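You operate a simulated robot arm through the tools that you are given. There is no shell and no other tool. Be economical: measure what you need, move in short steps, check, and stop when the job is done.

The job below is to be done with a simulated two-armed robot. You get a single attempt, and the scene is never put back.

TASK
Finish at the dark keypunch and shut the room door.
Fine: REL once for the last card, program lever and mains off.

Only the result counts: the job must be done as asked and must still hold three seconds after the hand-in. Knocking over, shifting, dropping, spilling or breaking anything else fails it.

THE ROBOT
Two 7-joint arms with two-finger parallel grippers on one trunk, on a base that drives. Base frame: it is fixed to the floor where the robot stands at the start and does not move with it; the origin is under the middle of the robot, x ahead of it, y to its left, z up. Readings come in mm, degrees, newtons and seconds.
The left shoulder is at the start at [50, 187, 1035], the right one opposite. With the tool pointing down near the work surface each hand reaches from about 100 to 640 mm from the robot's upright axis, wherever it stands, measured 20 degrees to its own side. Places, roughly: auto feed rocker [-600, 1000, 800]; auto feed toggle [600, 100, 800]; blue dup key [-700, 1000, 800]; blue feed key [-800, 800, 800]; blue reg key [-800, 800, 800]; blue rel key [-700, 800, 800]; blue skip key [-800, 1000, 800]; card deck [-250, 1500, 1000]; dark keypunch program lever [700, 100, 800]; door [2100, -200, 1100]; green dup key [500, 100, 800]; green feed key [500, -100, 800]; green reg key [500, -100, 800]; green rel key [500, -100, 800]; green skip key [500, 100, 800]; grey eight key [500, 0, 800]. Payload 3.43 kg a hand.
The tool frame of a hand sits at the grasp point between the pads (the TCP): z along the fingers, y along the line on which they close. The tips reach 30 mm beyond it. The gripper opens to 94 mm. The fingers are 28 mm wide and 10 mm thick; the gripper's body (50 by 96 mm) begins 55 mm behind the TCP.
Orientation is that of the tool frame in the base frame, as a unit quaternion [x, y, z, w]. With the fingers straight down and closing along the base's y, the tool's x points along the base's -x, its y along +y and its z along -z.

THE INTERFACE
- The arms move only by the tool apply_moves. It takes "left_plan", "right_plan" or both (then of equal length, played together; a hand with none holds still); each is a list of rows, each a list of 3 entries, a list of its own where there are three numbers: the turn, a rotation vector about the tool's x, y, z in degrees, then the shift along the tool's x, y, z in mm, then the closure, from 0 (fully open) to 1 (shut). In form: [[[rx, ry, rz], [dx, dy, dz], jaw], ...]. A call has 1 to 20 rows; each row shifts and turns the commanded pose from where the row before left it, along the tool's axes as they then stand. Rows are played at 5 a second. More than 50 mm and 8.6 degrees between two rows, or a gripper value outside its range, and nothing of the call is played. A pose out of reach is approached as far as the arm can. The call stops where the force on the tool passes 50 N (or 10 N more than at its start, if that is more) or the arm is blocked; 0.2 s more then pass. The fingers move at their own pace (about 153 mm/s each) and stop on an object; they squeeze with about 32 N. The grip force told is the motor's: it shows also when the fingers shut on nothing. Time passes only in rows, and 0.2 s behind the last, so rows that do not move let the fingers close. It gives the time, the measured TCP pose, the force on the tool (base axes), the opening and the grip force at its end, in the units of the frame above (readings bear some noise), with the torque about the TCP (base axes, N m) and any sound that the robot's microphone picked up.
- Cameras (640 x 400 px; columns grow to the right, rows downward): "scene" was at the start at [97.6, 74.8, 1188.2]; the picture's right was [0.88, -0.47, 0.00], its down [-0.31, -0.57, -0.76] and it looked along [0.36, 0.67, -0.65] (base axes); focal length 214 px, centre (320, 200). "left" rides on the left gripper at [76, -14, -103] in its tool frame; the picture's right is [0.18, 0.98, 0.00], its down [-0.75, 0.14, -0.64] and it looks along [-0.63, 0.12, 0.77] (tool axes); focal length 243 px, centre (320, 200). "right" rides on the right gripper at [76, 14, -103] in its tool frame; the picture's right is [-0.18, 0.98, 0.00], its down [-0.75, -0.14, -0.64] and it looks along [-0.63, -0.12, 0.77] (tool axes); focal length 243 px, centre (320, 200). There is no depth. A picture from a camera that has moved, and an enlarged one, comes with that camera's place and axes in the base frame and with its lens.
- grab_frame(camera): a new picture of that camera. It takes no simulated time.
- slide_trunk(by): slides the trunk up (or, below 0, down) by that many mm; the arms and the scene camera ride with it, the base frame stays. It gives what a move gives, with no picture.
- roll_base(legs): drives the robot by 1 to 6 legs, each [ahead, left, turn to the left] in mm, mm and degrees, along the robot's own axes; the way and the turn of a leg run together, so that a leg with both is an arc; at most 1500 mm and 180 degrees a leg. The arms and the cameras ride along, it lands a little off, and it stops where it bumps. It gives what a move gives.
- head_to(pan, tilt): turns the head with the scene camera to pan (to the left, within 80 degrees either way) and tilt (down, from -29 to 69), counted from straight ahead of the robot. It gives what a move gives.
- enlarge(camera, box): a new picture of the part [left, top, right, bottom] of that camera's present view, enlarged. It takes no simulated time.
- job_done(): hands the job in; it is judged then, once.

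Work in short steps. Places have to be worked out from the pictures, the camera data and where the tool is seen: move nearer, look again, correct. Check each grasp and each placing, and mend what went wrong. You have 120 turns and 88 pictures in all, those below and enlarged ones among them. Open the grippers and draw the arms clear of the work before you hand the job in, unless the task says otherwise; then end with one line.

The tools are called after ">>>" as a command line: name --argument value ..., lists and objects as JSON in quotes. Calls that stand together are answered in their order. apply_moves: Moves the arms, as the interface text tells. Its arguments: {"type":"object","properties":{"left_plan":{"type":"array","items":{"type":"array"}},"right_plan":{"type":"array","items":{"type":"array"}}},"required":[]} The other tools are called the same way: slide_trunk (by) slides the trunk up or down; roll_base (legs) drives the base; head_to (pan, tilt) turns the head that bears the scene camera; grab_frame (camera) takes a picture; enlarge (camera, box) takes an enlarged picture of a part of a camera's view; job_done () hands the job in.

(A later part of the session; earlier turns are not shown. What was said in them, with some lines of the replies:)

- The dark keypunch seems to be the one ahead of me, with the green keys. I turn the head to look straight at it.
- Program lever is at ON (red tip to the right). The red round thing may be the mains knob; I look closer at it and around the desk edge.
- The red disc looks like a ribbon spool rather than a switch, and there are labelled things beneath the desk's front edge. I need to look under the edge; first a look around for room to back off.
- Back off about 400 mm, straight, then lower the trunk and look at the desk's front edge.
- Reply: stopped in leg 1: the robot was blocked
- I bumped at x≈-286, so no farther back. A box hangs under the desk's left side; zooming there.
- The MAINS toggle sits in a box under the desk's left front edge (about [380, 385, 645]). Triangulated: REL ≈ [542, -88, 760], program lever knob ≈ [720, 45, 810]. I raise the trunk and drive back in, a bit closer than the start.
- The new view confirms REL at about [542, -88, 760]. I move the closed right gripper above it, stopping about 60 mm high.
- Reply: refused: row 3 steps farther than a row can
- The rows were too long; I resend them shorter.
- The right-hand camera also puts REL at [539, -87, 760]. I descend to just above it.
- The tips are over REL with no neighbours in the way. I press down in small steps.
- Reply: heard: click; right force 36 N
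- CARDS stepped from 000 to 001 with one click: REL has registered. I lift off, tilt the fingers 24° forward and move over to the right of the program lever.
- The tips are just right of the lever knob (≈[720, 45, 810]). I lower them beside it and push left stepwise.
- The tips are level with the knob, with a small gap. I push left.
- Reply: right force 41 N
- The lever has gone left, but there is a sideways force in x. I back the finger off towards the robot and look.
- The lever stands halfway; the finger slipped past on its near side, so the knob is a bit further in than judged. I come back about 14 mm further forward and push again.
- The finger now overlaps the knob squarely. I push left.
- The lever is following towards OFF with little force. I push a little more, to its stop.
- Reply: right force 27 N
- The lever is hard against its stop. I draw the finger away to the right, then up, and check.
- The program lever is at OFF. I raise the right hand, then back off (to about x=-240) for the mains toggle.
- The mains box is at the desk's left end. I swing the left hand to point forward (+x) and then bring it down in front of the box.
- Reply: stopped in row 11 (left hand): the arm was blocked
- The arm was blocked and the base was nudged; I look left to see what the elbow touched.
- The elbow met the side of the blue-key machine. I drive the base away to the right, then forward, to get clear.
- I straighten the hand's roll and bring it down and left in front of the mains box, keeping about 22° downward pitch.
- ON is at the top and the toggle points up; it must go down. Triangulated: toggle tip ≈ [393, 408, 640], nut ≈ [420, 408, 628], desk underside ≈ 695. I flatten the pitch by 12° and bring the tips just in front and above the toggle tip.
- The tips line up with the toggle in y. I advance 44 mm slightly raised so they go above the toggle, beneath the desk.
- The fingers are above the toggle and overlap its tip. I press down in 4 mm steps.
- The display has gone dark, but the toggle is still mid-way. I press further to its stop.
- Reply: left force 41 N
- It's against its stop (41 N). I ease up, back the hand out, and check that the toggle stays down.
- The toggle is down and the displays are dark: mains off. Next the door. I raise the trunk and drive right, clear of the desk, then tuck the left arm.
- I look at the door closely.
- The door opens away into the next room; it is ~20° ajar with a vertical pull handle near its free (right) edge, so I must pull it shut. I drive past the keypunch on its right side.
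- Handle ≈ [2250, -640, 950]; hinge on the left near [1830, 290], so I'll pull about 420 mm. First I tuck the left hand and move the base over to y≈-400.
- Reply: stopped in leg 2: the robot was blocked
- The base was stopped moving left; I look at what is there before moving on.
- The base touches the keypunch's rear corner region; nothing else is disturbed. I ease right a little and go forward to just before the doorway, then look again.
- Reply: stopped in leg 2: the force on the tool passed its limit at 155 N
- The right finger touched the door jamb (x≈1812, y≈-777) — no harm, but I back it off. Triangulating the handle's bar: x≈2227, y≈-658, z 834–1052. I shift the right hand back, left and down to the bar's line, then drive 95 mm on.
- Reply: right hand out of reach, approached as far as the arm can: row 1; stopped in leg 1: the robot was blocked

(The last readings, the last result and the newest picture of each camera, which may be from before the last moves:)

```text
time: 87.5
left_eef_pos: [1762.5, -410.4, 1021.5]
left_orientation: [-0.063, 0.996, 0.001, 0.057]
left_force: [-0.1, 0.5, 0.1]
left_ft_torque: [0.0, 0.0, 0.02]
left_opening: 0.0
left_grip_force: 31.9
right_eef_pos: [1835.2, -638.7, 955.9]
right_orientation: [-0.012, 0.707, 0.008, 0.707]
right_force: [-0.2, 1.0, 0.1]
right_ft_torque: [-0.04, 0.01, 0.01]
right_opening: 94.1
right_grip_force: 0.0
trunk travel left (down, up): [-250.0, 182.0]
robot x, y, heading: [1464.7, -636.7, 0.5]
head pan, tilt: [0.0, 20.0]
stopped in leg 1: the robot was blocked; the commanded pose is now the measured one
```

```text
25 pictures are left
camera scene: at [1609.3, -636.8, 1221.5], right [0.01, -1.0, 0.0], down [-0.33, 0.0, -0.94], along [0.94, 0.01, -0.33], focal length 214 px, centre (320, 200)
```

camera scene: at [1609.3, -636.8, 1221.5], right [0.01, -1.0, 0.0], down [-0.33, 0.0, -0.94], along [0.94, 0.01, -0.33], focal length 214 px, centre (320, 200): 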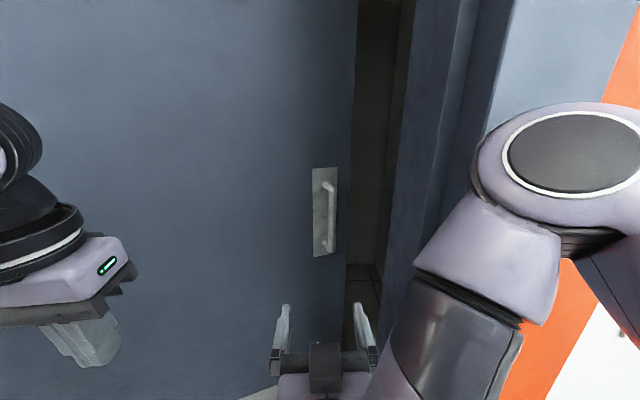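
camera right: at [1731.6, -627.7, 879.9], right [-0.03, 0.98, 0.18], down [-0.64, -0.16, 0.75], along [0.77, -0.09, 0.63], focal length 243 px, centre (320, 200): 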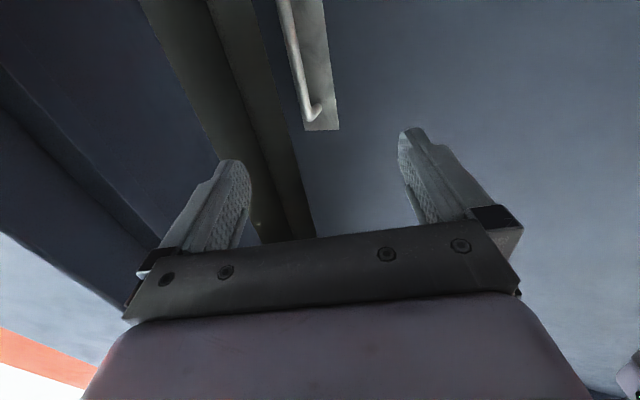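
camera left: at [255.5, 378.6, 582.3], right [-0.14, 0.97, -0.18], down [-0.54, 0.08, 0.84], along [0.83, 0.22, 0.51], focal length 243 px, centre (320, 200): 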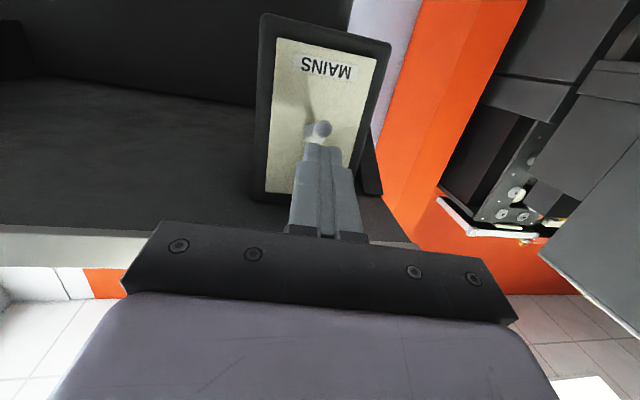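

The bar is re-measured at about [2214, -655], top at z 1056. The base is against something at x=1465, so I reach out with the arm: 300 mm forward, trimming y, fingers open around the bar's line.

>>> apply_moves --right_plan '[[[0, 0, 0], [0, -4, 43], 0], [[0, 0, 0], [0, -4, 43], 0], [[0, 0, 0], [0, -4, 43], 0], [[0, 0, 0], [0, -4, 43], 0], [[0, 0, 0], [0, -4, 43], 0], [[0, 0, 0], [0, -4, 43], 0], [[0, 0, 0], [0, -3, 42], 0], [[0, 0, 0], [0, 0, 0], 0]]'

>>> grab_frame --camera "right"

>>> grab_frame --camera "scene"

```text
time: 89.5
left_eef_pos: [1734.3, -396.9, 1024.5]
left_orientation: [-0.063, 0.996, -0.006, 0.069]
left_force: [0.3, 1.2, 0.3]
left_ft_torque: [-0.11, -0.02, 0.0]
left_opening: 0.0
left_grip_force: 31.9
right_eef_pos: [2082.0, -573.9, 997.9]
right_orientation: [-0.071, 0.676, 0.034, 0.733]
right_force: [0.5, -0.4, 0.0]
right_ft_torque: [0.01, -0.08, 0.05]
right_opening: 93.9
right_grip_force: 0.0
trunk travel left (down, up): [-250.0, 182.0]
robot x, y, heading: [1456.3, -632.1, 0.7]
head pan, tilt: [0.0, 20.0]
stopped in row 8 (right hand): the arm was blocked; the commanded pose is now the measured one
```

```text
24 pictures are left
camera right: at [1984.1, -579.5, 913.9], right [-0.16, 0.98, 0.13], down [-0.68, -0.2, 0.71], along [0.72, 0.03, 0.69], focal length 243 px, centre (320, 200)
```

right: 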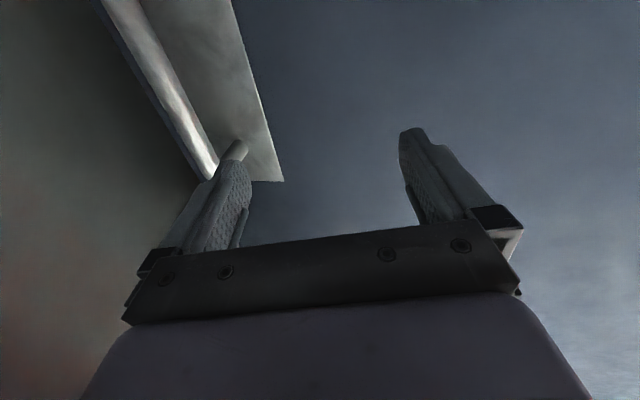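

```text
23 pictures are left
camera scene: at [1574.9, -621.4, 1223.2], right [0.01, -1.0, 0.01], down [-0.31, -0.01, -0.95], along [0.95, 0.0, -0.31], focal length 214 px, centre (320, 200)
```

scene: 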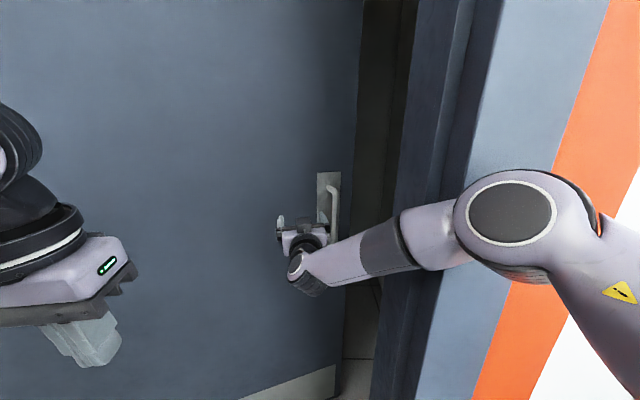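

The right elbow ran into the wall beside the doorway. I draw the hand back and level it, then shift the base left in front of the doorway so the arm goes in straight.

>>> apply_moves --right_plan '[[[0, 0, 0], [0, 0, -40], 0], [[0, 0, 0], [0, 0, -40], 0], [[4.2, 2.3, 1.5], [0, 0, -40], 0], [[4.2, 2.3, 1.5], [0, 0, -40], 0], [[0, 0, 0], [10, -20, -40], 0], [[0, 0, 0], [15, -20, 0], 0], [[0, 0, 0], [0, 0, 0], 0]]'

>>> roll_base --legs '[[0, 200, 0]]'

```text
time: 91.1
left_eef_pos: [1749.8, -410.5, 1024.6]
left_orientation: [-0.063, 0.996, 0.002, 0.061]
left_force: [-0.5, -0.3, 0.6]
left_ft_torque: [0.0, 0.0, 0.0]
left_opening: 0.2
left_grip_force: 31.9
right_eef_pos: [1904.5, -657.6, 953.8]
right_orientation: [0.015, 0.716, -0.002, 0.697]
right_force: [-0.3, -0.9, -0.8]
right_ft_torque: [0.01, -0.01, 0.0]
right_opening: 94.1
right_grip_force: 0.1
trunk travel left (down, up): [-250.0, 182.0]
robot x, y, heading: [1464.0, -634.7, 0.4]
head pan, tilt: [0.0, 20.0]
```

```text
time: 92.2
left_eef_pos: [1752.8, -389.8, 1022.1]
left_orientation: [-0.058, 0.997, 0.002, 0.058]
left_force: [1.0, 0.0, 0.2]
left_ft_torque: [-0.01, 0.02, 0.0]
left_opening: 0.1
left_grip_force: 32.2
right_eef_pos: [1908.3, -643.2, 952.6]
right_orientation: [0.025, 0.717, -0.007, 0.696]
right_force: [-0.3, -0.1, -1.2]
right_ft_torque: [-0.03, -0.01, 0.03]
right_opening: 94.0
right_grip_force: 0.1
trunk travel left (down, up): [-250.0, 182.0]
robot x, y, heading: [1456.7, -613.0, -0.1]
head pan, tilt: [0.0, 20.0]
stopped in leg 1: the robot was blocked; the commanded pose is now the measured one
```

Blocked again on the left with a slight clockwise twist; I look at what the left side touches.

>>> head_to --pan 60 --tilt 20

>>> grab_frame --camera "scene"

>>> grab_frame --camera "left"

```text
time: 93.5
left_eef_pos: [1750.8, -389.5, 1025.2]
left_orientation: [-0.061, 0.996, 0.003, 0.061]
left_force: [0.3, 0.1, 0.2]
left_ft_torque: [-0.02, 0.01, -0.03]
left_opening: 0.0
left_grip_force: 32.3
right_eef_pos: [1907.9, -642.2, 953.1]
right_orientation: [0.023, 0.717, -0.004, 0.697]
right_force: [1.0, 0.0, 0.1]
right_ft_torque: [0.0, 0.02, 0.0]
right_opening: 94.1
right_grip_force: 0.0
trunk travel left (down, up): [-250.0, 182.0]
robot x, y, heading: [1455.1, -610.8, 0.5]
head pan, tilt: [60.0, 20.0]
```

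```text
22 pictures are left
camera scene: at [1549.5, -536.3, 1222.0], right [0.87, -0.5, 0.01], down [-0.16, -0.29, -0.94], along [0.47, 0.82, -0.33], focal length 214 px, centre (320, 200)
```

scene: 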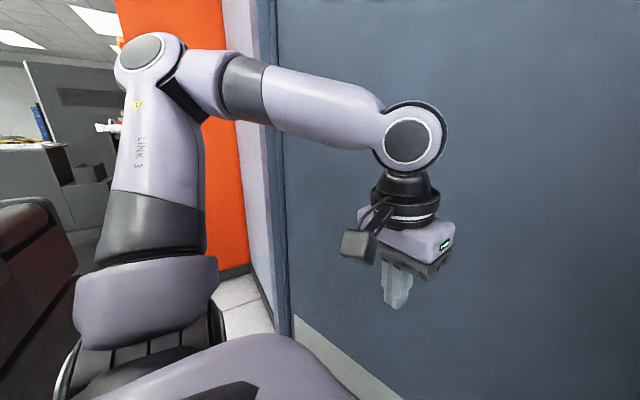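

```text
21 pictures are left
camera left: at [1667.4, -414.2, 1116.8], right [-0.3, 0.95, -0.02], down [0.65, 0.22, 0.73], along [0.7, 0.2, -0.69], focal length 243 px, centre (320, 200)
```

left: 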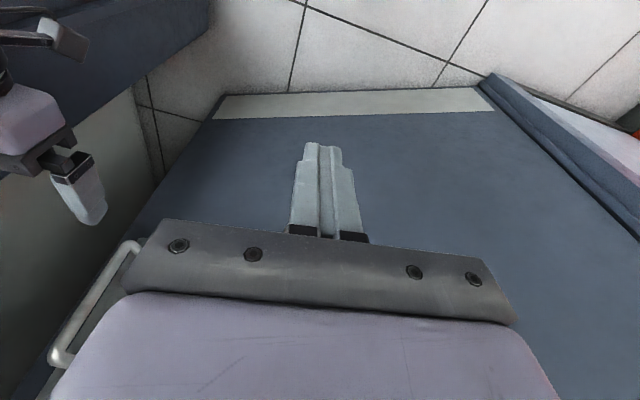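

The keypunch's rear keeps the base from going further left here. The left arm suits better: its elbow has free space. I back off a little, fold the right arm in pointing down, and turn the left hand forward.

>>> roll_base --legs '[[0, -25, 0], [-90, 0, 0]]'

>>> apply_moves --right_plan '[[[0, 0, 0], [0, -30, -38], 0], [[0, 0, 0], [0, -38, -30], 0], [[0, 0, 0], [0, -40, -28], 0], [[0, 0, 0], [0, -40, -28], 0], [[0, 0, 0], [0, -40, -28], 0], [[0, 8.2, 0], [0, -20, -20], 0.5], [[0, 8.2, 0], [0, 0, 0], 0.5], [[0, 8.2, 0], [0, 0, 0], 1], [[0, 8.2, 0], [0, 0, 0], 1], [[0, 8.2, 0], [0, 0, 0], 1], [[0, 8.2, 0], [0, 0, 0], 1], [[0, 8.2, 0], [0, 0, 0], 1], [[0, 8.2, 0], [0, 0, 0], 1], [[0, 8.2, 0], [0, 0, 0], 1], [[0, 8.2, 0], [0, 0, 0], 1], [[0, 0, 0], [0, 0, 0], 1]]'

>>> apply_moves --left_plan '[[[0, 0, 0], [0, 0, 0], 0.4], [[0, -8.4, 0], [0, 0, 0], 0.4], [[0, -8.4, 0], [0, 0, 0], 0.4], [[0, -8.4, 0], [0, 0, 0], 0.4], [[0, -8.4, 0], [0, 0, 0], 0.4], [[0, -8.4, 0], [0, 0, 0], 0.4], [[0, -8.4, 0], [0, 0, 0], 0.4], [[0, -8.4, 0], [0, 0, 0], 0.4], [[0, -8.4, 0], [0, 0, 0], 0.4], [[0, -8.4, 0], [0, 0, 0], 0.4], [[0, -8.4, 0], [0, 0, 0], 0.4], [[0, 0, 0], [0, 0, 0], 0.4]]'

>>> head_to --pan 0 --tilt 20

>>> grab_frame --camera "scene"

```text
time: 94.4
left_eef_pos: [1752.3, -401.8, 1021.1]
left_orientation: [-0.06, 0.997, -0.001, 0.058]
left_force: [0.1, -0.3, -0.2]
left_ft_torque: [0.02, 0.0, -0.02]
left_opening: 0.1
left_grip_force: 32.0
right_eef_pos: [1900.6, -644.9, 950.9]
right_orientation: [0.005, 0.719, 0.0, 0.695]
right_force: [-0.2, 0.3, -0.9]
right_ft_torque: [0.03, -0.01, 0.01]
right_opening: 93.9
right_grip_force: 0.1
trunk travel left (down, up): [-250.0, 182.0]
robot x, y, heading: [1454.1, -633.2, 0.6]
head pan, tilt: [60.0, 20.0]
stopped in leg 1: the robot was blocked; the commanded pose is now the measured one
```

```text
time: 95.5
left_eef_pos: [1758.6, -398.5, 1018.7]
left_orientation: [-0.063, 0.996, -0.001, 0.055]
left_force: [-0.4, 0.0, 0.9]
left_ft_torque: [0.02, -0.01, -0.01]
left_opening: 0.2
left_grip_force: 31.7
right_eef_pos: [1825.8, -729.9, 919.1]
right_orientation: [-0.002, 0.716, 0.016, 0.697]
right_force: [-12.4, 36.8, 9.9]
right_ft_torque: [-1.06, -0.04, -1.03]
right_opening: 72.8
right_grip_force: 0.1
right hand out of reach, approached as far as the arm can: row 3, 4, 5
trunk travel left (down, up): [-250.0, 182.0]
robot x, y, heading: [1459.0, -627.4, 0.4]
head pan, tilt: [60.0, 20.0]
stopped in row 5 (right hand): the force on the tool passed its limit at 59 N (the readings are from after the stop); the commanded pose is now the measured one
```

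```text
time: 98.1
left_eef_pos: [1873.0, -448.6, 1114.0]
left_orientation: [-0.049, 0.705, 0.042, 0.707]
left_force: [-0.1, -0.3, -1.1]
left_ft_torque: [-0.01, -0.01, 0.01]
left_opening: 56.7
left_grip_force: 0.0
left hand out of reach, approached as far as the arm can: row 5, 6, 7, 8, 9, 10, 11
right_eef_pos: [1825.3, -731.8, 919.1]
right_orientation: [0.001, 0.718, 0.014, 0.696]
right_force: [2.8, 40.7, -1.2]
right_ft_torque: [-0.49, 0.03, -0.35]
right_opening: 70.6
right_grip_force: 0.0
trunk travel left (down, up): [-250.0, 182.0]
robot x, y, heading: [1457.5, -626.9, 0.7]
head pan, tilt: [60.0, 20.0]
```

```text
time: 99.4
left_eef_pos: [1873.6, -447.3, 1113.0]
left_orientation: [-0.048, 0.705, 0.042, 0.706]
left_force: [1.0, -0.7, -1.0]
left_ft_torque: [0.0, 0.03, -0.01]
left_opening: 56.3
left_grip_force: 0.1
right_eef_pos: [1825.2, -732.0, 919.2]
right_orientation: [0.002, 0.718, 0.013, 0.696]
right_force: [0.4, 40.0, -0.5]
right_ft_torque: [-0.55, -0.04, -0.6]
right_opening: 70.6
right_grip_force: 0.0
trunk travel left (down, up): [-250.0, 182.0]
robot x, y, heading: [1458.9, -631.1, 0.8]
head pan, tilt: [0.0, 20.0]
```

```text
20 pictures are left
camera scene: at [1606.7, -624.4, 1220.5], right [0.01, -1.0, 0.0], down [-0.34, -0.01, -0.94], along [0.94, 0.01, -0.34], focal length 214 px, centre (320, 200)
```

scene: 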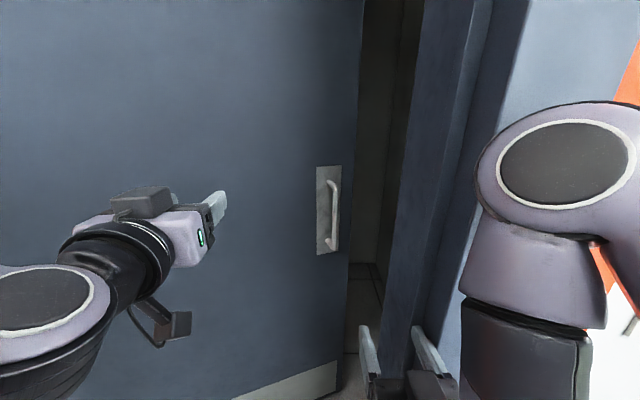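

The right finger leans on the jamb. I move it off to the left, then back the base up before folding the right arm.

>>> apply_moves --right_plan '[[[0, 0, 0], [0, 20, 0], 0], [[0, 0, 0], [0, 20, 0], 1], [[0, 0, 0], [0, 0, 0], 1]]'

>>> roll_base --legs '[[-180, 0, 0]]'

```text
time: 100.2
left_eef_pos: [1875.7, -451.9, 1113.7]
left_orientation: [-0.047, 0.706, 0.042, 0.706]
left_force: [0.2, -0.4, 1.4]
left_ft_torque: [0.01, 0.0, 0.0]
left_opening: 56.5
left_grip_force: 0.0
right_eef_pos: [1829.2, -702.2, 915.3]
right_orientation: [0.013, 0.722, 0.005, 0.692]
right_force: [0.5, 0.3, -0.6]
right_ft_torque: [-0.01, 0.03, 0.03]
right_opening: 0.0
right_grip_force: 32.0
trunk travel left (down, up): [-250.0, 182.0]
robot x, y, heading: [1457.6, -632.1, 0.3]
head pan, tilt: [0.0, 20.0]
```

```text
time: 101.7
left_eef_pos: [1694.4, -454.3, 1111.9]
left_orientation: [-0.046, 0.706, 0.043, 0.706]
left_force: [-0.6, -0.1, 1.1]
left_ft_torque: [-0.03, 0.0, 0.01]
left_opening: 56.4
left_grip_force: 0.0
right_eef_pos: [1649.3, -702.8, 918.1]
right_orientation: [0.016, 0.721, 0.006, 0.693]
right_force: [-0.1, 0.3, 0.4]
right_ft_torque: [0.02, 0.04, -0.03]
right_opening: 0.1
right_grip_force: 32.6
trunk travel left (down, up): [-250.0, 182.0]
robot x, y, heading: [1277.7, -632.8, 0.4]
head pan, tilt: [0.0, 20.0]
```

Now in the open: I turn the right hand down in place, then draw it in.

>>> apply_moves --right_plan '[[[0, 8.2, 0], [0, 0, 0], 1], [[0, 8.2, 0], [0, 0, 0], 1], [[0, 8.2, 0], [0, 0, 0], 1], [[0, 8.2, 0], [0, 0, 0], 1], [[0, 8.2, 0], [0, 0, 0], 1], [[0, 8.2, 0], [0, 0, 0], 1], [[0, 8.2, 0], [0, 0, 0], 1], [[0, 8.2, 0], [0, 0, 0], 1], [[0, 8.2, 0], [0, 0, 0], 1], [[0, 8.2, 0], [0, 0, 0], 1], [[0, 8, 0], [0, 0, 0], 1], [[0, 0, 0], [15, -20, -25], 1], [[0, 0, 0], [15, -20, -25], 1], [[0, 0, 0], [15, -20, -25], 1], [[0, 0, 0], [15, -20, -25], 1], [[0, 0, 0], [15, -20, 0], 1], [[0, 0, 0], [15, -20, 0], 1]]'

>>> grab_frame --camera "scene"

```text
time: 105.3
left_eef_pos: [1695.1, -453.3, 1113.3]
left_orientation: [-0.045, 0.706, 0.042, 0.706]
left_force: [0.3, -0.5, 0.3]
left_ft_torque: [0.04, -0.02, 0.01]
left_opening: 56.8
left_grip_force: 0.1
right_eef_pos: [1561.2, -825.6, 1017.7]
right_orientation: [0.005, 1.0, 0.016, -0.019]
right_force: [1.1, -0.3, -0.5]
right_ft_torque: [-0.02, -0.01, 0.01]
right_opening: 0.0
right_grip_force: 31.8
trunk travel left (down, up): [-250.0, 182.0]
robot x, y, heading: [1276.9, -629.6, 0.3]
head pan, tilt: [0.0, 20.0]
```

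```text
19 pictures are left
camera scene: at [1427.4, -630.7, 1220.2], right [0.01, -1.0, 0.0], down [-0.34, 0.0, -0.94], along [0.94, 0.01, -0.34], focal length 214 px, centre (320, 200)
```

scene: 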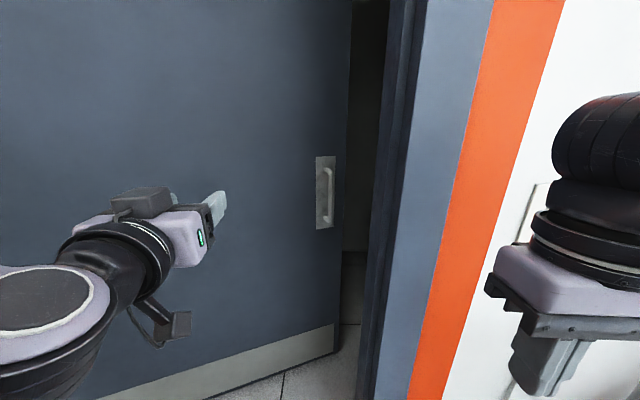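

The right arm is folded. I drive forward again and bring the left hand over and down to ~80 mm short of the bar.

>>> roll_base --legs '[[180, 0, 0]]'

>>> apply_moves --left_plan '[[[0, 0, 0], [20, -30, 28], 0.3], [[0, 0, 0], [20, -30, 28], 0.3], [[0, 0, 0], [20, -30, 28], 0.3], [[0, 0, 0], [20, -30, 28], 0.3], [[0, 0, 0], [20, -30, 28], 0.3], [[0, 0, 0], [20, -30, 28], 0.3], [[0, 0, 0], [20, -30, 28], 0.3], [[0, 0, 0], [18, -31, 28], 0.3], [[0, 0, 0], [0, 0, 0], 0.3]]'

>>> grab_frame --camera "scene"

>>> grab_frame --camera "left"

```text
time: 106.8
left_eef_pos: [1876.8, -454.3, 1113.2]
left_orientation: [-0.046, 0.706, 0.042, 0.706]
left_force: [0.5, 0.3, 1.0]
left_ft_torque: [0.0, 0.01, 0.0]
left_opening: 56.4
left_grip_force: 0.0
right_eef_pos: [1741.7, -825.8, 1016.9]
right_orientation: [0.007, 1.0, 0.016, -0.019]
right_force: [0.7, -0.4, 0.2]
right_ft_torque: [0.0, -0.04, 0.01]
right_opening: 0.0
right_grip_force: 31.9
trunk travel left (down, up): [-250.0, 182.0]
robot x, y, heading: [1458.1, -629.7, 0.1]
head pan, tilt: [0.0, 20.0]
```

```text
time: 108.8
left_eef_pos: [2057.1, -448.5, 1029.8]
left_orientation: [-0.044, 0.706, 0.041, 0.706]
left_force: [-0.4, -0.2, -0.5]
left_ft_torque: [0.03, 0.01, 0.02]
left_opening: 65.8
left_grip_force: 0.0
left hand out of reach, approached as far as the arm can: row 2, 3, 4, 5, 6, 7, 8
right_eef_pos: [1742.4, -825.1, 1017.5]
right_orientation: [0.007, 1.0, 0.016, -0.019]
right_force: [0.4, -0.2, 0.4]
right_ft_torque: [-0.03, 0.02, 0.0]
right_opening: 0.1
right_grip_force: 32.3
trunk travel left (down, up): [-250.0, 182.0]
robot x, y, heading: [1462.9, -630.1, 0.3]
head pan, tilt: [0.0, 20.0]
```

```text
18 pictures are left
camera scene: at [1608.7, -629.9, 1220.2], right [0.0, -1.0, 0.0], down [-0.34, 0.0, -0.94], along [0.94, 0.0, -0.34], focal length 214 px, centre (320, 200)
```

scene: 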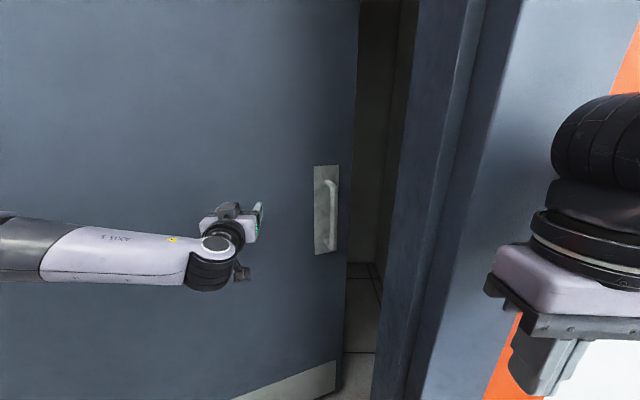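

```text
17 pictures are left
camera left: at [1957.7, -475.2, 952.9], right [-0.12, 0.97, -0.19], down [-0.65, 0.07, 0.75], along [0.75, 0.21, 0.63], focal length 243 px, centre (320, 200)
```

left: 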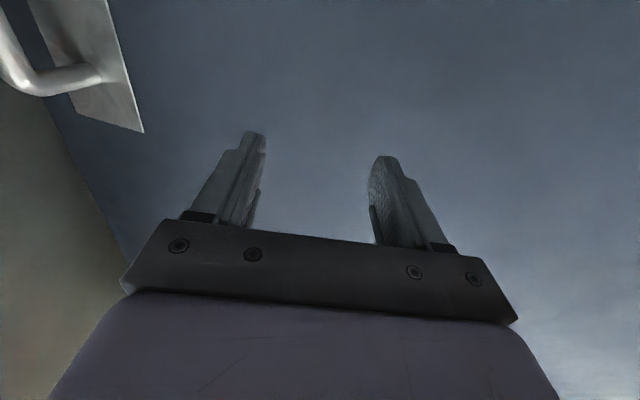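

The wrist limits that pose. Turning the hand's yaw to the right (about -25°) should make it reachable; I do this and check.

>>> apply_moves --left_plan '[[[8, 0, 0], [0, 0, 0], 0.3], [[8, 0, 0], [0, 0, 0], 0.3], [[8, 0, 0], [0, 0, 0], 0.3], [[8, 0, 0], [0, 40, -20], 0.3], [[0, 0, 0], [0, 0, 0], 0.3]]'

```text
time: 110.0
left_eef_pos: [2049.3, -404.2, 1028.5]
left_orientation: [0.152, 0.69, -0.155, 0.691]
left_force: [0.1, -0.2, 0.2]
left_ft_torque: [-0.03, 0.01, -0.06]
left_opening: 65.9
left_grip_force: 0.1
right_eef_pos: [1742.3, -825.5, 1018.5]
right_orientation: [0.007, 1.0, 0.016, -0.019]
right_force: [-0.3, 0.4, -0.2]
right_ft_torque: [0.0, -0.01, 0.02]
right_opening: 0.2
right_grip_force: 31.7
trunk travel left (down, up): [-250.0, 182.0]
robot x, y, heading: [1458.1, -630.6, 0.4]
head pan, tilt: [0.0, 20.0]
```

No reach complaint now at yaw -25°. I move over towards the pre-grasp point [2142, -621, 955].

>>> apply_moves --left_plan '[[[0, 0, 0], [12, -26, 29], 0.3], [[0, 0, 0], [12, -26, 29], 0.3], [[0, 0, 0], [12, -26, 29], 0.3], [[0, 0, 0], [12, -27, 29], 0.3], [[0, 0, 0], [12, -27, 29], 0.3], [[0, 0, 0], [12, -27, 29], 0.3], [[0, 0, 0], [0, 0, 0], 0.3]]'

>>> grab_frame --camera "scene"

>>> grab_frame --camera "left"

```text
time: 111.6
left_eef_pos: [2071.8, -524.0, 1009.8]
left_orientation: [0.152, 0.69, -0.154, 0.691]
left_force: [0.6, 0.5, -0.6]
left_ft_torque: [-0.02, 0.0, -0.01]
left_opening: 65.8
left_grip_force: 0.1
left hand out of reach, approached as far as the arm can: row 3, 4, 5, 6
right_eef_pos: [1742.5, -825.0, 1019.0]
right_orientation: [0.007, 1.0, 0.016, -0.019]
right_force: [0.7, -0.3, 0.3]
right_ft_torque: [0.01, 0.0, -0.01]
right_opening: 0.2
right_grip_force: 32.0
trunk travel left (down, up): [-250.0, 182.0]
robot x, y, heading: [1457.7, -628.1, 0.0]
head pan, tilt: [0.0, 20.0]
```

```text
16 pictures are left
camera scene: at [1608.7, -629.9, 1220.2], right [0.0, -1.0, 0.0], down [-0.34, 0.0, -0.94], along [0.94, 0.0, -0.34], focal length 214 px, centre (320, 200)
```

scene: 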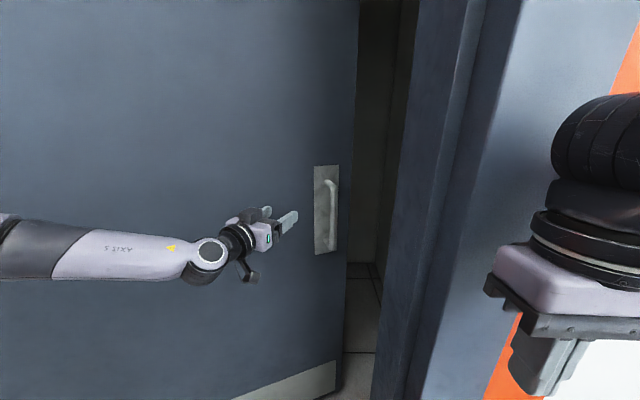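

```text
15 pictures are left
camera left: at [1974.0, -492.9, 932.7], right [0.42, 0.89, -0.19], down [-0.52, 0.4, 0.75], along [0.74, -0.21, 0.63], focal length 243 px, centre (320, 200)
```

left: 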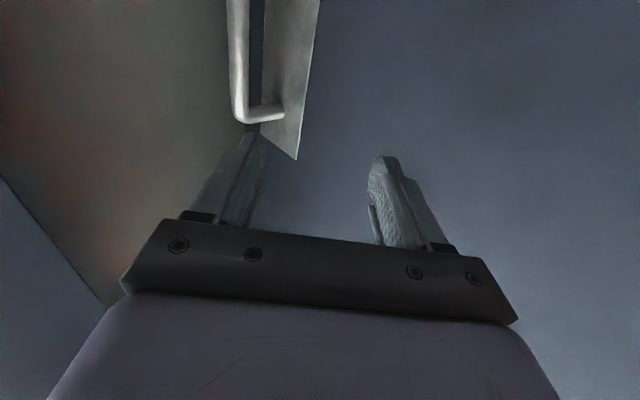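

The left arm would reach better if the robot faced somewhat right (-30°), which brings the left shoulder nearer the handle. I first draw the left hand back and to the left, then turn the base.

>>> apply_moves --left_plan '[[[0, 0, 0], [0, 28, -38], 0.3], [[0, 0, 0], [0, 28, -38], 0.3], [[0, 0, 0], [0, 28, -38], 0.3], [[0, 0, 0], [0, 28, -38], 0.3], [[0, 0, 0], [0, 28, -38], 0.3], [[0, 0, 0], [0, 28, -38], 0.3], [[-7.5, 0, 0], [0, 0, 0], 0.3], [[-7.5, 0, 0], [0, 0, 0], 0.3], [[-7.5, 0, 0], [0, 0, 0], 0.3], [[-7.5, 0, 0], [0, 0, 0], 0.3], [[0, 0, 0], [0, 0, 0], 0.3]]'

>>> roll_base --legs '[[0, -35, 0], [0, 0, -30]]'

>>> head_to --pan 25 --tilt 20

>>> grab_frame --camera "scene"

```text
time: 114.0
left_eef_pos: [1937.3, -274.9, 1006.4]
left_orientation: [-0.034, 0.707, 0.03, 0.706]
left_force: [0.3, 0.7, 0.0]
left_ft_torque: [0.01, 0.02, 0.04]
left_opening: 65.8
left_grip_force: 0.1
right_eef_pos: [1741.3, -826.3, 1017.8]
right_orientation: [0.008, 1.0, 0.016, -0.019]
right_force: [-0.2, 0.4, 0.3]
right_ft_torque: [0.01, 0.01, 0.01]
right_opening: 0.0
right_grip_force: 32.0
trunk travel left (down, up): [-250.0, 182.0]
robot x, y, heading: [1458.8, -631.8, 0.1]
head pan, tilt: [0.0, 20.0]
```

```text
time: 116.4
left_eef_pos: [2051.2, -593.2, 1006.6]
left_orientation: [0.148, 0.692, -0.152, 0.69]
left_force: [0.0, -0.1, -0.3]
left_ft_torque: [-0.02, 0.01, 0.01]
left_opening: 65.7
left_grip_force: 0.0
right_eef_pos: [1608.1, -974.4, 1018.0]
right_orientation: [0.261, 0.965, 0.02, -0.014]
right_force: [-0.5, 0.3, 1.1]
right_ft_torque: [0.0, 0.03, 0.02]
right_opening: 0.0
right_grip_force: 32.1
trunk travel left (down, up): [-250.0, 182.0]
robot x, y, heading: [1458.7, -667.5, -29.3]
head pan, tilt: [0.0, 20.0]
```

```text
time: 117.3
left_eef_pos: [2050.0, -592.8, 1006.6]
left_orientation: [0.148, 0.692, -0.152, 0.69]
left_force: [-0.2, 0.6, 0.3]
left_ft_torque: [0.0, -0.01, 0.0]
left_opening: 65.8
left_grip_force: 0.1
right_eef_pos: [1608.5, -974.6, 1017.7]
right_orientation: [0.262, 0.965, 0.02, -0.014]
right_force: [0.2, -0.6, 0.0]
right_ft_torque: [0.0, -0.03, 0.01]
right_opening: 0.0
right_grip_force: 31.7
trunk travel left (down, up): [-250.0, 182.0]
robot x, y, heading: [1456.6, -668.4, -29.4]
head pan, tilt: [25.0, 20.0]
```

```text
14 pictures are left
camera scene: at [1601.1, -701.2, 1220.2], right [-0.08, -1.0, 0.0], down [-0.34, 0.03, -0.94], along [0.94, -0.07, -0.34], focal length 214 px, centre (320, 200)
```

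scene: 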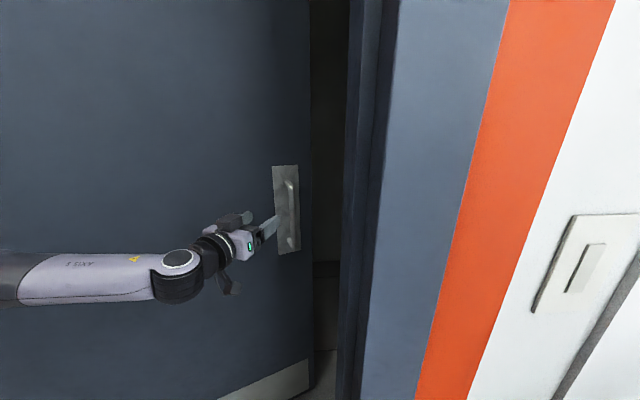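

Good: no reach trouble and the hand is next to the handle. I lower it to z≈955 and advance 95 mm, then look.

>>> apply_moves --left_plan '[[[0, 0, 0], [17, 3, 20], 0.25], [[0, 0, 0], [17, 4, 25], 0.25], [[0, 0, 0], [17, 4, 25], 0.25], [[0, 0, 0], [0, 0, 25], 0.25], [[0, 0, 0], [0, 0, 0], 0.25]]'

>>> grab_frame --camera "left"

>>> enlarge --camera "scene" --box '[200, 150, 360, 270]'

```text
time: 118.5
left_eef_pos: [2141.0, -622.7, 955.3]
left_orientation: [0.148, 0.692, -0.151, 0.691]
left_force: [0.2, -0.8, 0.3]
left_ft_torque: [0.04, -0.02, 0.01]
left_opening: 70.5
left_grip_force: 0.1
right_eef_pos: [1608.9, -974.7, 1018.3]
right_orientation: [0.261, 0.965, 0.02, -0.014]
right_force: [0.1, -0.3, -0.6]
right_ft_torque: [0.02, 0.03, -0.03]
right_opening: 0.0
right_grip_force: 32.3
trunk travel left (down, up): [-250.0, 182.0]
robot x, y, heading: [1458.8, -662.2, -29.3]
head pan, tilt: [25.0, 20.0]
```

```text
13 pictures are left
camera left: at [2043.0, -592.7, 878.6], right [0.41, 0.89, -0.19], down [-0.52, 0.4, 0.75], along [0.75, -0.21, 0.63], focal length 243 px, centre (320, 200)
```

left: 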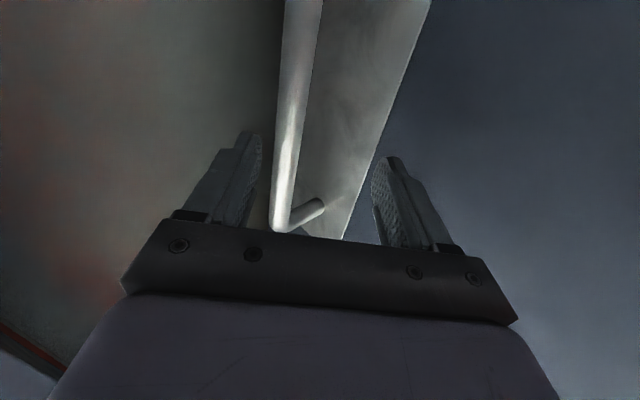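

```text
3.33 times, centred on (280, 210) of scene
camera zoom: at [1601.1, -701.1, 1220.2], right [-0.08, -1.0, 0.0], down [-0.34, 0.03, -0.94], along [0.94, -0.07, -0.34], focal length 715 px, centre (453, 167)
```

zoom: 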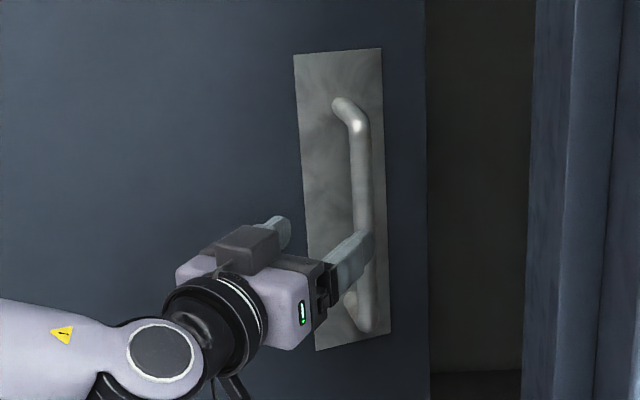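

The bar lies between the fingers, about 15 mm toward the right finger. I correct sideways and advance 68 mm.

>>> apply_moves --left_plan '[[[0, 0, 0], [0, -14, 0], 0.15], [[0, 0, 0], [0, 0, 20], 0.15], [[0, 0, 0], [0, 0, 20], 0.15], [[0, 0, 0], [0, 0, 15], 0.15], [[0, 0, 0], [0, 0, 12], 0.15], [[0, 0, 0], [0, 0, 0], 0.15]]'

>>> grab_frame --camera "left"

```text
time: 119.9
left_eef_pos: [2196.8, -663.8, 955.0]
left_orientation: [0.148, 0.692, -0.152, 0.691]
left_force: [-0.6, -0.1, 0.2]
left_ft_torque: [0.03, 0.01, -0.02]
left_opening: 79.8
left_grip_force: 0.1
right_eef_pos: [1608.8, -974.8, 1017.2]
right_orientation: [0.262, 0.965, 0.02, -0.015]
right_force: [-0.4, -0.2, -0.7]
right_ft_torque: [-0.01, 0.01, -0.05]
right_opening: 0.0
right_grip_force: 32.5
trunk travel left (down, up): [-250.0, 182.0]
robot x, y, heading: [1460.1, -664.1, -29.4]
head pan, tilt: [25.0, 20.0]
```

```text
11 pictures are left
camera left: at [2098.1, -633.9, 878.6], right [0.41, 0.89, -0.19], down [-0.52, 0.4, 0.75], along [0.75, -0.21, 0.63], focal length 243 px, centre (320, 200)
```

left: 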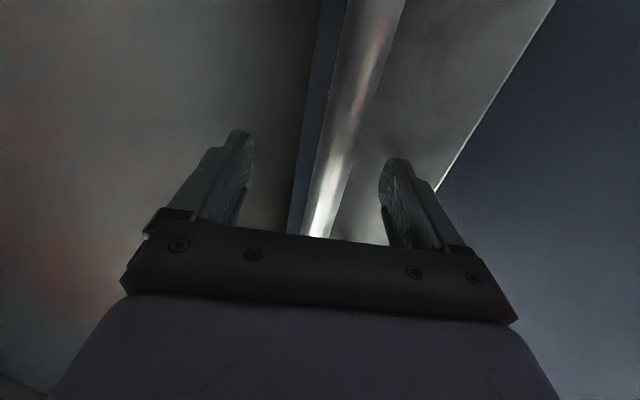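

The bar is between the fingers. I close and check the opening.

>>> apply_moves --left_plan '[[[0, 0, 0], [0, 0, 0], 0.5], [[0, 0, 0], [0, 0, 0], 1], [[0, 0, 0], [0, 0, 0], 1], [[0, 0, 0], [0, 0, 0], 1]]'

```text
time: 120.9
left_eef_pos: [2196.6, -659.8, 955.6]
left_orientation: [0.146, 0.691, -0.151, 0.691]
left_force: [-3.1, 19.1, -0.2]
left_ft_torque: [0.17, -0.5, 0.15]
left_opening: 22.6
left_grip_force: 45.0
right_eef_pos: [1608.4, -972.5, 1018.9]
right_orientation: [0.262, 0.965, 0.019, -0.014]
right_force: [0.6, 0.3, -0.9]
right_ft_torque: [-0.01, -0.02, 0.01]
right_opening: 0.0
right_grip_force: 31.6
trunk travel left (down, up): [-250.0, 182.0]
robot x, y, heading: [1458.2, -668.3, -29.3]
head pan, tilt: [25.0, 20.0]
```

Gripped: 22.6 mm on the bar. I pull the door by driving the base back along the handle's arc, first a short leg.

>>> roll_base --legs '[[-36, -36, 0], [-37, -37, 0]]'

```text
time: 122.5
left_eef_pos: [2099.5, -680.2, 955.5]
left_orientation: [0.14, 0.692, -0.148, 0.693]
left_force: [-5.6, 39.2, -0.4]
left_ft_torque: [0.46, 0.13, 0.23]
left_opening: 22.5
left_grip_force: 45.2
right_eef_pos: [1510.5, -998.5, 1018.5]
right_orientation: [0.262, 0.965, 0.018, -0.013]
right_force: [0.1, 0.7, -0.2]
right_ft_torque: [-0.01, -0.01, -0.01]
right_opening: 0.5
right_grip_force: 31.9
trunk travel left (down, up): [-250.0, 182.0]
robot x, y, heading: [1357.7, -689.3, -29.2]
head pan, tilt: [25.0, 20.0]
```

The door follows. The +y force says I drift right too much, so I adjust the next leg.

>>> roll_base --legs '[[-43, -24, 0], [-43, -24, 0]]'

```text
time: 124.0
left_eef_pos: [2000.3, -689.9, 953.7]
left_orientation: [0.146, 0.692, -0.149, 0.691]
left_force: [-0.4, -29.6, -5.9]
left_ft_torque: [-0.62, -1.1, -0.16]
left_opening: 18.7
left_grip_force: 45.3
right_eef_pos: [1412.0, -1004.3, 1017.2]
right_orientation: [0.262, 0.965, 0.022, -0.015]
right_force: [-0.4, -0.8, 0.3]
right_ft_torque: [0.0, 0.02, 0.01]
right_opening: 0.2
right_grip_force: 32.1
trunk travel left (down, up): [-250.0, 182.0]
robot x, y, heading: [1260.5, -694.0, -29.7]
head pan, tilt: [25.0, 20.0]
```

Now the force is -y; I add a little rightward drift in the next 80 mm.

>>> roll_base --legs '[[-30, -32, 0], [-32, -22, 0]]'

>>> grab_frame --camera "scene"

```text
time: 125.4
left_eef_pos: [1923.8, -695.4, 953.4]
left_orientation: [0.137, 0.691, -0.146, 0.694]
left_force: [-1.5, 38.9, -2.1]
left_ft_torque: [0.49, -0.9, 0.4]
left_opening: 18.8
left_grip_force: 45.2
right_eef_pos: [1331.5, -1015.3, 1019.7]
right_orientation: [0.262, 0.965, 0.018, -0.013]
right_force: [0.1, 0.7, -0.1]
right_ft_torque: [-0.01, 0.01, 0.0]
right_opening: 0.1
right_grip_force: 32.0
trunk travel left (down, up): [-250.0, 182.0]
robot x, y, heading: [1182.4, -708.7, -29.3]
head pan, tilt: [25.0, 20.0]
```

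```text
10 pictures are left
camera scene: at [1323.9, -740.8, 1220.3], right [-0.08, -1.0, 0.0], down [-0.34, 0.02, -0.94], along [0.94, -0.07, -0.34], focal length 214 px, centre (320, 200)
```

scene: 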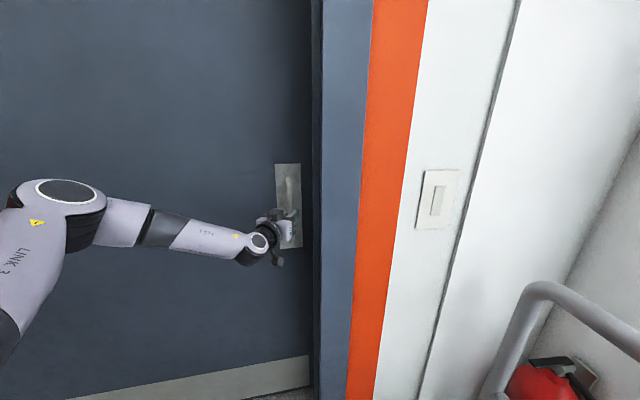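

Nearly shut. I pull on, nearly straight back, in small legs until it stops.

>>> roll_base --legs '[[-26, -12, 0], [-26, -14, 0]]'

```text
time: 126.7
left_eef_pos: [1865.8, -692.2, 953.4]
left_orientation: [0.137, 0.692, -0.143, 0.694]
left_force: [-2.0, 7.7, -2.1]
left_ft_torque: [-0.07, -1.35, 0.15]
left_opening: 18.4
left_grip_force: 44.9
right_eef_pos: [1275.3, -1015.2, 1018.5]
right_orientation: [0.262, 0.965, 0.02, -0.013]
right_force: [0.3, -0.2, 0.3]
right_ft_torque: [-0.02, -0.01, -0.03]
right_opening: 0.1
right_grip_force: 31.7
trunk travel left (down, up): [-250.0, 182.0]
robot x, y, heading: [1123.8, -705.4, -29.4]
head pan, tilt: [25.0, 20.0]
```

>>> roll_base --legs '[[-18, -10, 0], [-18, -10, 0]]'

>>> grab_frame --camera "scene"

```text
time: 127.9
left_eef_pos: [1827.0, -690.4, 953.2]
left_orientation: [0.136, 0.692, -0.143, 0.695]
left_force: [-4.2, 15.6, -0.1]
left_ft_torque: [0.37, -0.61, 0.22]
left_opening: 18.9
left_grip_force: 44.9
right_eef_pos: [1234.1, -1014.7, 1018.8]
right_orientation: [0.262, 0.965, 0.02, -0.013]
right_force: [-0.4, 0.4, -0.4]
right_ft_torque: [-0.01, 0.0, 0.02]
right_opening: 0.0
right_grip_force: 32.0
trunk travel left (down, up): [-250.0, 182.0]
robot x, y, heading: [1081.6, -703.2, -29.2]
head pan, tilt: [25.0, 20.0]
```

```text
9 pictures are left
camera scene: at [1225.2, -740.0, 1220.3], right [-0.08, -1.0, 0.0], down [-0.34, 0.02, -0.94], along [0.94, -0.07, -0.34], focal length 214 px, centre (320, 200)
```

scene: 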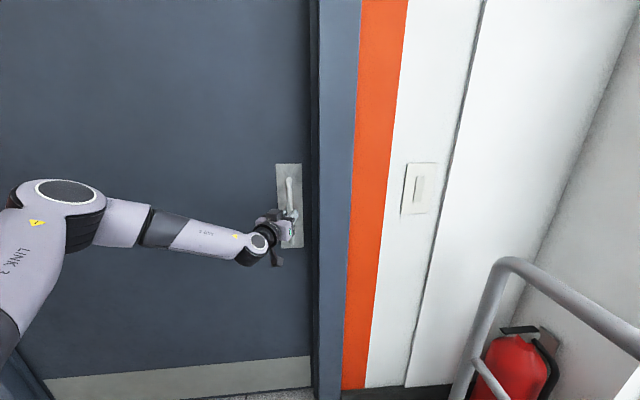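

Still coming freely; a bit more.

>>> roll_base --legs '[[-17, -9, 0], [-17, -9, 0], [-17, -9, 0]]'

```text
time: 129.4
left_eef_pos: [1767.4, -693.3, 953.3]
left_orientation: [0.138, 0.692, -0.143, 0.694]
left_force: [-0.4, -0.3, 0.3]
left_ft_torque: [0.0, 0.03, 0.0]
left_opening: 0.0
left_grip_force: 33.4
right_eef_pos: [1176.5, -1014.2, 1017.4]
right_orientation: [0.262, 0.965, 0.02, -0.014]
right_force: [0.3, 0.3, 0.1]
right_ft_torque: [0.0, -0.02, -0.04]
right_opening: 0.0
right_grip_force: 31.5
trunk travel left (down, up): [-250.0, 182.0]
robot x, y, heading: [1028.0, -701.8, -29.4]
head pan, tilt: [25.0, 20.0]
```

The fingers slid off the bar — perhaps the door met its stop. I look.

>>> grab_frame --camera "scene"

>>> grab_frame --camera "left"

```text
8 pictures are left
camera scene: at [1167.2, -740.6, 1220.2], right [-0.08, -1.0, 0.0], down [-0.34, 0.03, -0.94], along [0.94, -0.07, -0.34], focal length 214 px, centre (320, 200)
```

scene: 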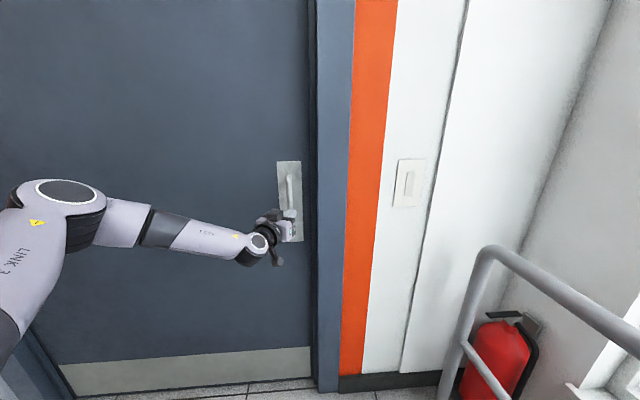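

```text
7 pictures are left
camera left: at [1668.2, -665.4, 876.9], right [0.38, 0.9, -0.19], down [-0.54, 0.39, 0.75], along [0.75, -0.19, 0.63], focal length 243 px, centre (320, 200)
```

left: 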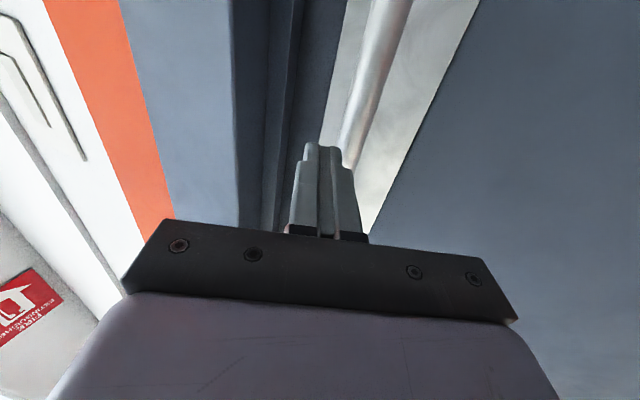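

Door bottom corners compute to x≈1889 (hinge side) and x≈1885 (free side): flush. I zoom on the free edge to be sure.

>>> enlarge --camera "scene" --box '[250, 300, 370, 400]'

>>> enlarge --camera "scene" --box '[250, 100, 370, 250]'

```text
4.00 times, centred on (310, 350) of scene
camera zoom: at [1167.2, -740.6, 1220.2], right [-0.08, -1.0, 0.0], down [-0.34, 0.03, -0.94], along [0.94, -0.07, -0.34], focal length 858 px, centre (360, -400)
```

zoom: 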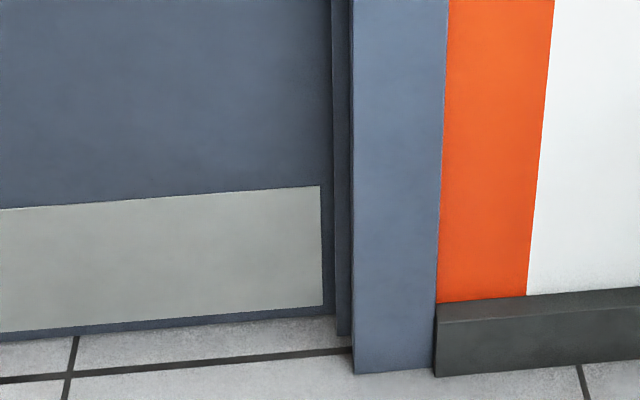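

```text
2.67 times, centred on (310, 175) of scene
camera zoom: at [1167.2, -740.6, 1220.2], right [-0.08, -1.0, 0.0], down [-0.34, 0.03, -0.94], along [0.94, -0.07, -0.34], focal length 572 px, centre (347, 267)
```

zoom: 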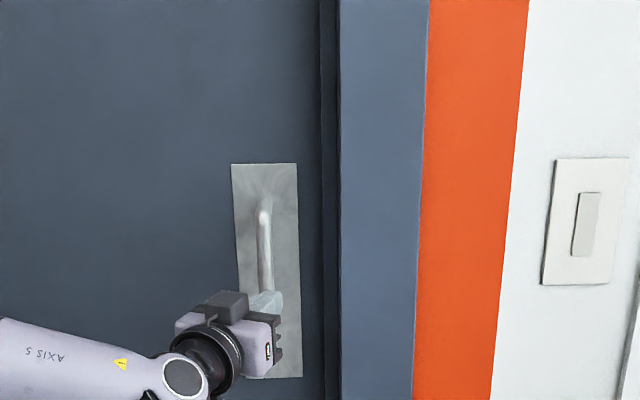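

The door looks flush against its stop, and the bar now triangulates to x≈1826. To be sure, I regrip (no pushing) and pull once more as a test.

>>> apply_moves --left_plan '[[[0, 0, 0], [0, 0, -10], 0.3], [[0, 0, 0], [0, 12, 0], 0.3], [[0, 0, 0], [0, 13, 0], 0.3], [[0, 0, 0], [0, 0, 0], 0.3], [[0, 0, 0], [0, 0, 18], 0.3], [[0, 0, 0], [0, 0, 18], 0.3], [[0, 0, 0], [0, 0, 18], 0.3], [[0, 0, 0], [0, 0, 0], 1], [[0, 0, 0], [0, 0, 0], 1], [[0, 0, 0], [0, 0, 0], 1]]'

```text
time: 131.6
left_eef_pos: [1815.4, -691.3, 953.4]
left_orientation: [0.142, 0.692, -0.145, 0.693]
left_force: [-2.9, -18.4, -1.0]
left_ft_torque: [0.09, 0.13, -0.15]
left_opening: 23.1
left_grip_force: 45.2
right_eef_pos: [1175.2, -1016.7, 1017.2]
right_orientation: [0.262, 0.965, 0.022, -0.014]
right_force: [-0.4, 0.5, 0.4]
right_ft_torque: [0.02, 0.03, 0.01]
right_opening: 0.0
right_grip_force: 32.0
trunk travel left (down, up): [-250.0, 182.0]
robot x, y, heading: [1021.9, -703.7, -29.4]
head pan, tilt: [25.0, 20.0]
```

Gripped again (23 mm). I pull in 4 mm steps straight toward -x and watch whether the bar gives.

>>> apply_moves --left_plan '[[[0, 0, 0], [0, -1.6, -3.7], 1], [[0, 0, 0], [0, -1.6, -3.7], 1], [[0, 0, 0], [0, -1.6, -3.7], 1], [[0, 0, 0], [0, 0, 0], 1]]'

```text
time: 132.6
left_eef_pos: [1808.7, -688.1, 952.8]
left_orientation: [0.138, 0.692, -0.141, 0.694]
left_force: [28.3, -23.2, 2.7]
left_ft_torque: [0.33, -0.22, -0.06]
left_opening: 19.1
left_grip_force: 44.7
right_eef_pos: [1177.8, -1015.8, 1016.8]
right_orientation: [0.263, 0.965, 0.021, -0.016]
right_force: [-0.6, 0.2, 0.7]
right_ft_torque: [0.03, -0.02, 0.0]
right_opening: 0.0
right_grip_force: 31.9
trunk travel left (down, up): [-250.0, 182.0]
robot x, y, heading: [1022.2, -700.3, -29.5]
head pan, tilt: [25.0, 20.0]
```

The bar holds against 28 N: the door is at its stop. I open the fingers and withdraw straight back, without pushing.

>>> apply_moves --left_plan '[[[0, 0, 0], [0, 0, 0], 0.5], [[0, 0, 0], [0, 0, 0], 0.3], [[0, 0, 0], [0, 0, -15], 0.3], [[0, 0, 0], [0, 0, -30], 0.3], [[0, 0, 0], [0, 0, -40], 0.3], [[0, 0, 0], [0, 0, -20], 0]]'

>>> roll_base --legs '[[-20, -11, 0], [-20, -11, 0]]'

>>> grab_frame --camera "scene"

```text
time: 134.0
left_eef_pos: [1709.5, -645.1, 953.9]
left_orientation: [0.138, 0.692, -0.143, 0.694]
left_force: [0.0, -1.3, 0.4]
left_ft_torque: [-0.02, -0.02, 0.0]
left_opening: 94.0
left_grip_force: 0.0
right_eef_pos: [1175.6, -1013.1, 1017.8]
right_orientation: [0.262, 0.965, 0.02, -0.015]
right_force: [-0.7, 0.4, -0.5]
right_ft_torque: [-0.01, -0.02, -0.02]
right_opening: 0.0
right_grip_force: 31.6
trunk travel left (down, up): [-250.0, 182.0]
robot x, y, heading: [1024.7, -703.0, -29.4]
head pan, tilt: [25.0, 20.0]
```

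```text
time: 135.2
left_eef_pos: [1664.1, -645.3, 954.8]
left_orientation: [0.139, 0.692, -0.143, 0.694]
left_force: [0.6, 0.5, 0.2]
left_ft_torque: [0.0, 0.01, -0.01]
left_opening: 94.2
left_grip_force: 0.0
right_eef_pos: [1130.7, -1012.8, 1017.5]
right_orientation: [0.262, 0.965, 0.02, -0.014]
right_force: [-0.6, 0.4, -0.3]
right_ft_torque: [-0.02, -0.02, 0.01]
right_opening: 0.0
right_grip_force: 32.5
trunk travel left (down, up): [-250.0, 182.0]
robot x, y, heading: [979.2, -705.4, -28.9]
head pan, tilt: [25.0, 20.0]
```

```text
4 pictures are left
camera scene: at [1122.0, -739.9, 1220.2], right [-0.08, -1.0, 0.0], down [-0.34, 0.03, -0.94], along [0.94, -0.07, -0.34], focal length 214 px, centre (320, 200)
```

scene: 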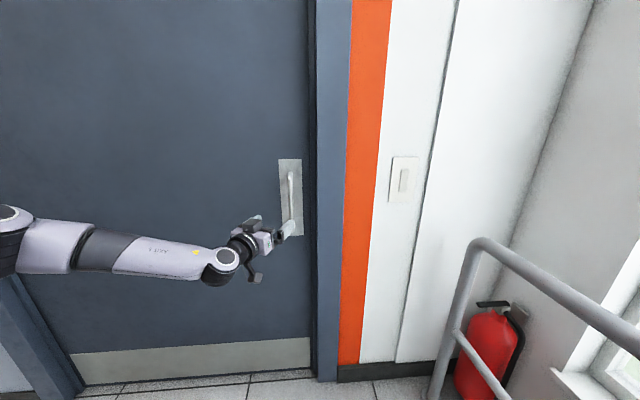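

The door stays shut and the left hand is clear. I open the right gripper and take a last look toward the keypunch.

>>> apply_moves --right_plan '[[[0, 0, 0], [0, 0, 0], 0], [[0, 0, 0], [0, 0, 0], 0], [[0, 0, 0], [0, 0, 0], 0]]'

>>> head_to --pan 80 --tilt 30

>>> grab_frame --camera "scene"

```text
time: 136.0
left_eef_pos: [1665.9, -646.1, 952.9]
left_orientation: [0.137, 0.692, -0.143, 0.694]
left_force: [0.1, -0.8, 0.4]
left_ft_torque: [-0.04, 0.03, 0.0]
left_opening: 94.0
left_grip_force: 0.0
right_eef_pos: [1130.2, -1013.0, 1019.0]
right_orientation: [0.262, 0.965, 0.02, -0.014]
right_force: [0.3, 0.4, 0.9]
right_ft_torque: [0.0, 0.0, 0.01]
right_opening: 94.3
right_grip_force: 0.1
trunk travel left (down, up): [-250.0, 182.0]
robot x, y, heading: [976.2, -703.0, -29.2]
head pan, tilt: [25.0, 20.0]
```

```text
time: 137.3
left_eef_pos: [1664.5, -646.1, 952.8]
left_orientation: [0.138, 0.692, -0.143, 0.694]
left_force: [0.3, -0.3, 0.8]
left_ft_torque: [-0.04, 0.0, 0.03]
left_opening: 94.1
left_grip_force: 0.1
right_eef_pos: [1130.0, -1013.1, 1018.1]
right_orientation: [0.263, 0.965, 0.02, -0.015]
right_force: [-0.6, 1.1, -0.6]
right_ft_torque: [-0.01, 0.02, -0.01]
right_opening: 93.8
right_grip_force: 0.1
trunk travel left (down, up): [-250.0, 182.0]
robot x, y, heading: [980.6, -703.3, -29.4]
head pan, tilt: [80.0, 30.0]
```

```text
3 pictures are left
camera scene: at [1086.9, -662.9, 1204.1], right [0.77, -0.63, 0.0], down [-0.32, -0.39, -0.87], along [0.55, 0.67, -0.5], focal length 214 px, centre (320, 200)
```

scene: 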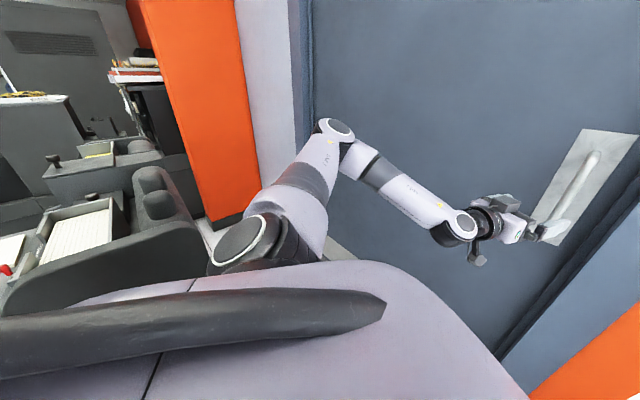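

The keypunch and everything on it are in place, the door is shut, and both hands are open and clear. I hand the job in.

>>> job_done

```text
The job is handed in.
```

The job is handed in: REL was pressed once (the card count went from 000 to 001), the program lever and mains are off, and the room door is shut; on the way the robot bumped the blue-key machine, the rear of the dark keypunch, the doorway jamb and wall, and something unseen behind it, with no displacement visible in the pictures I took.
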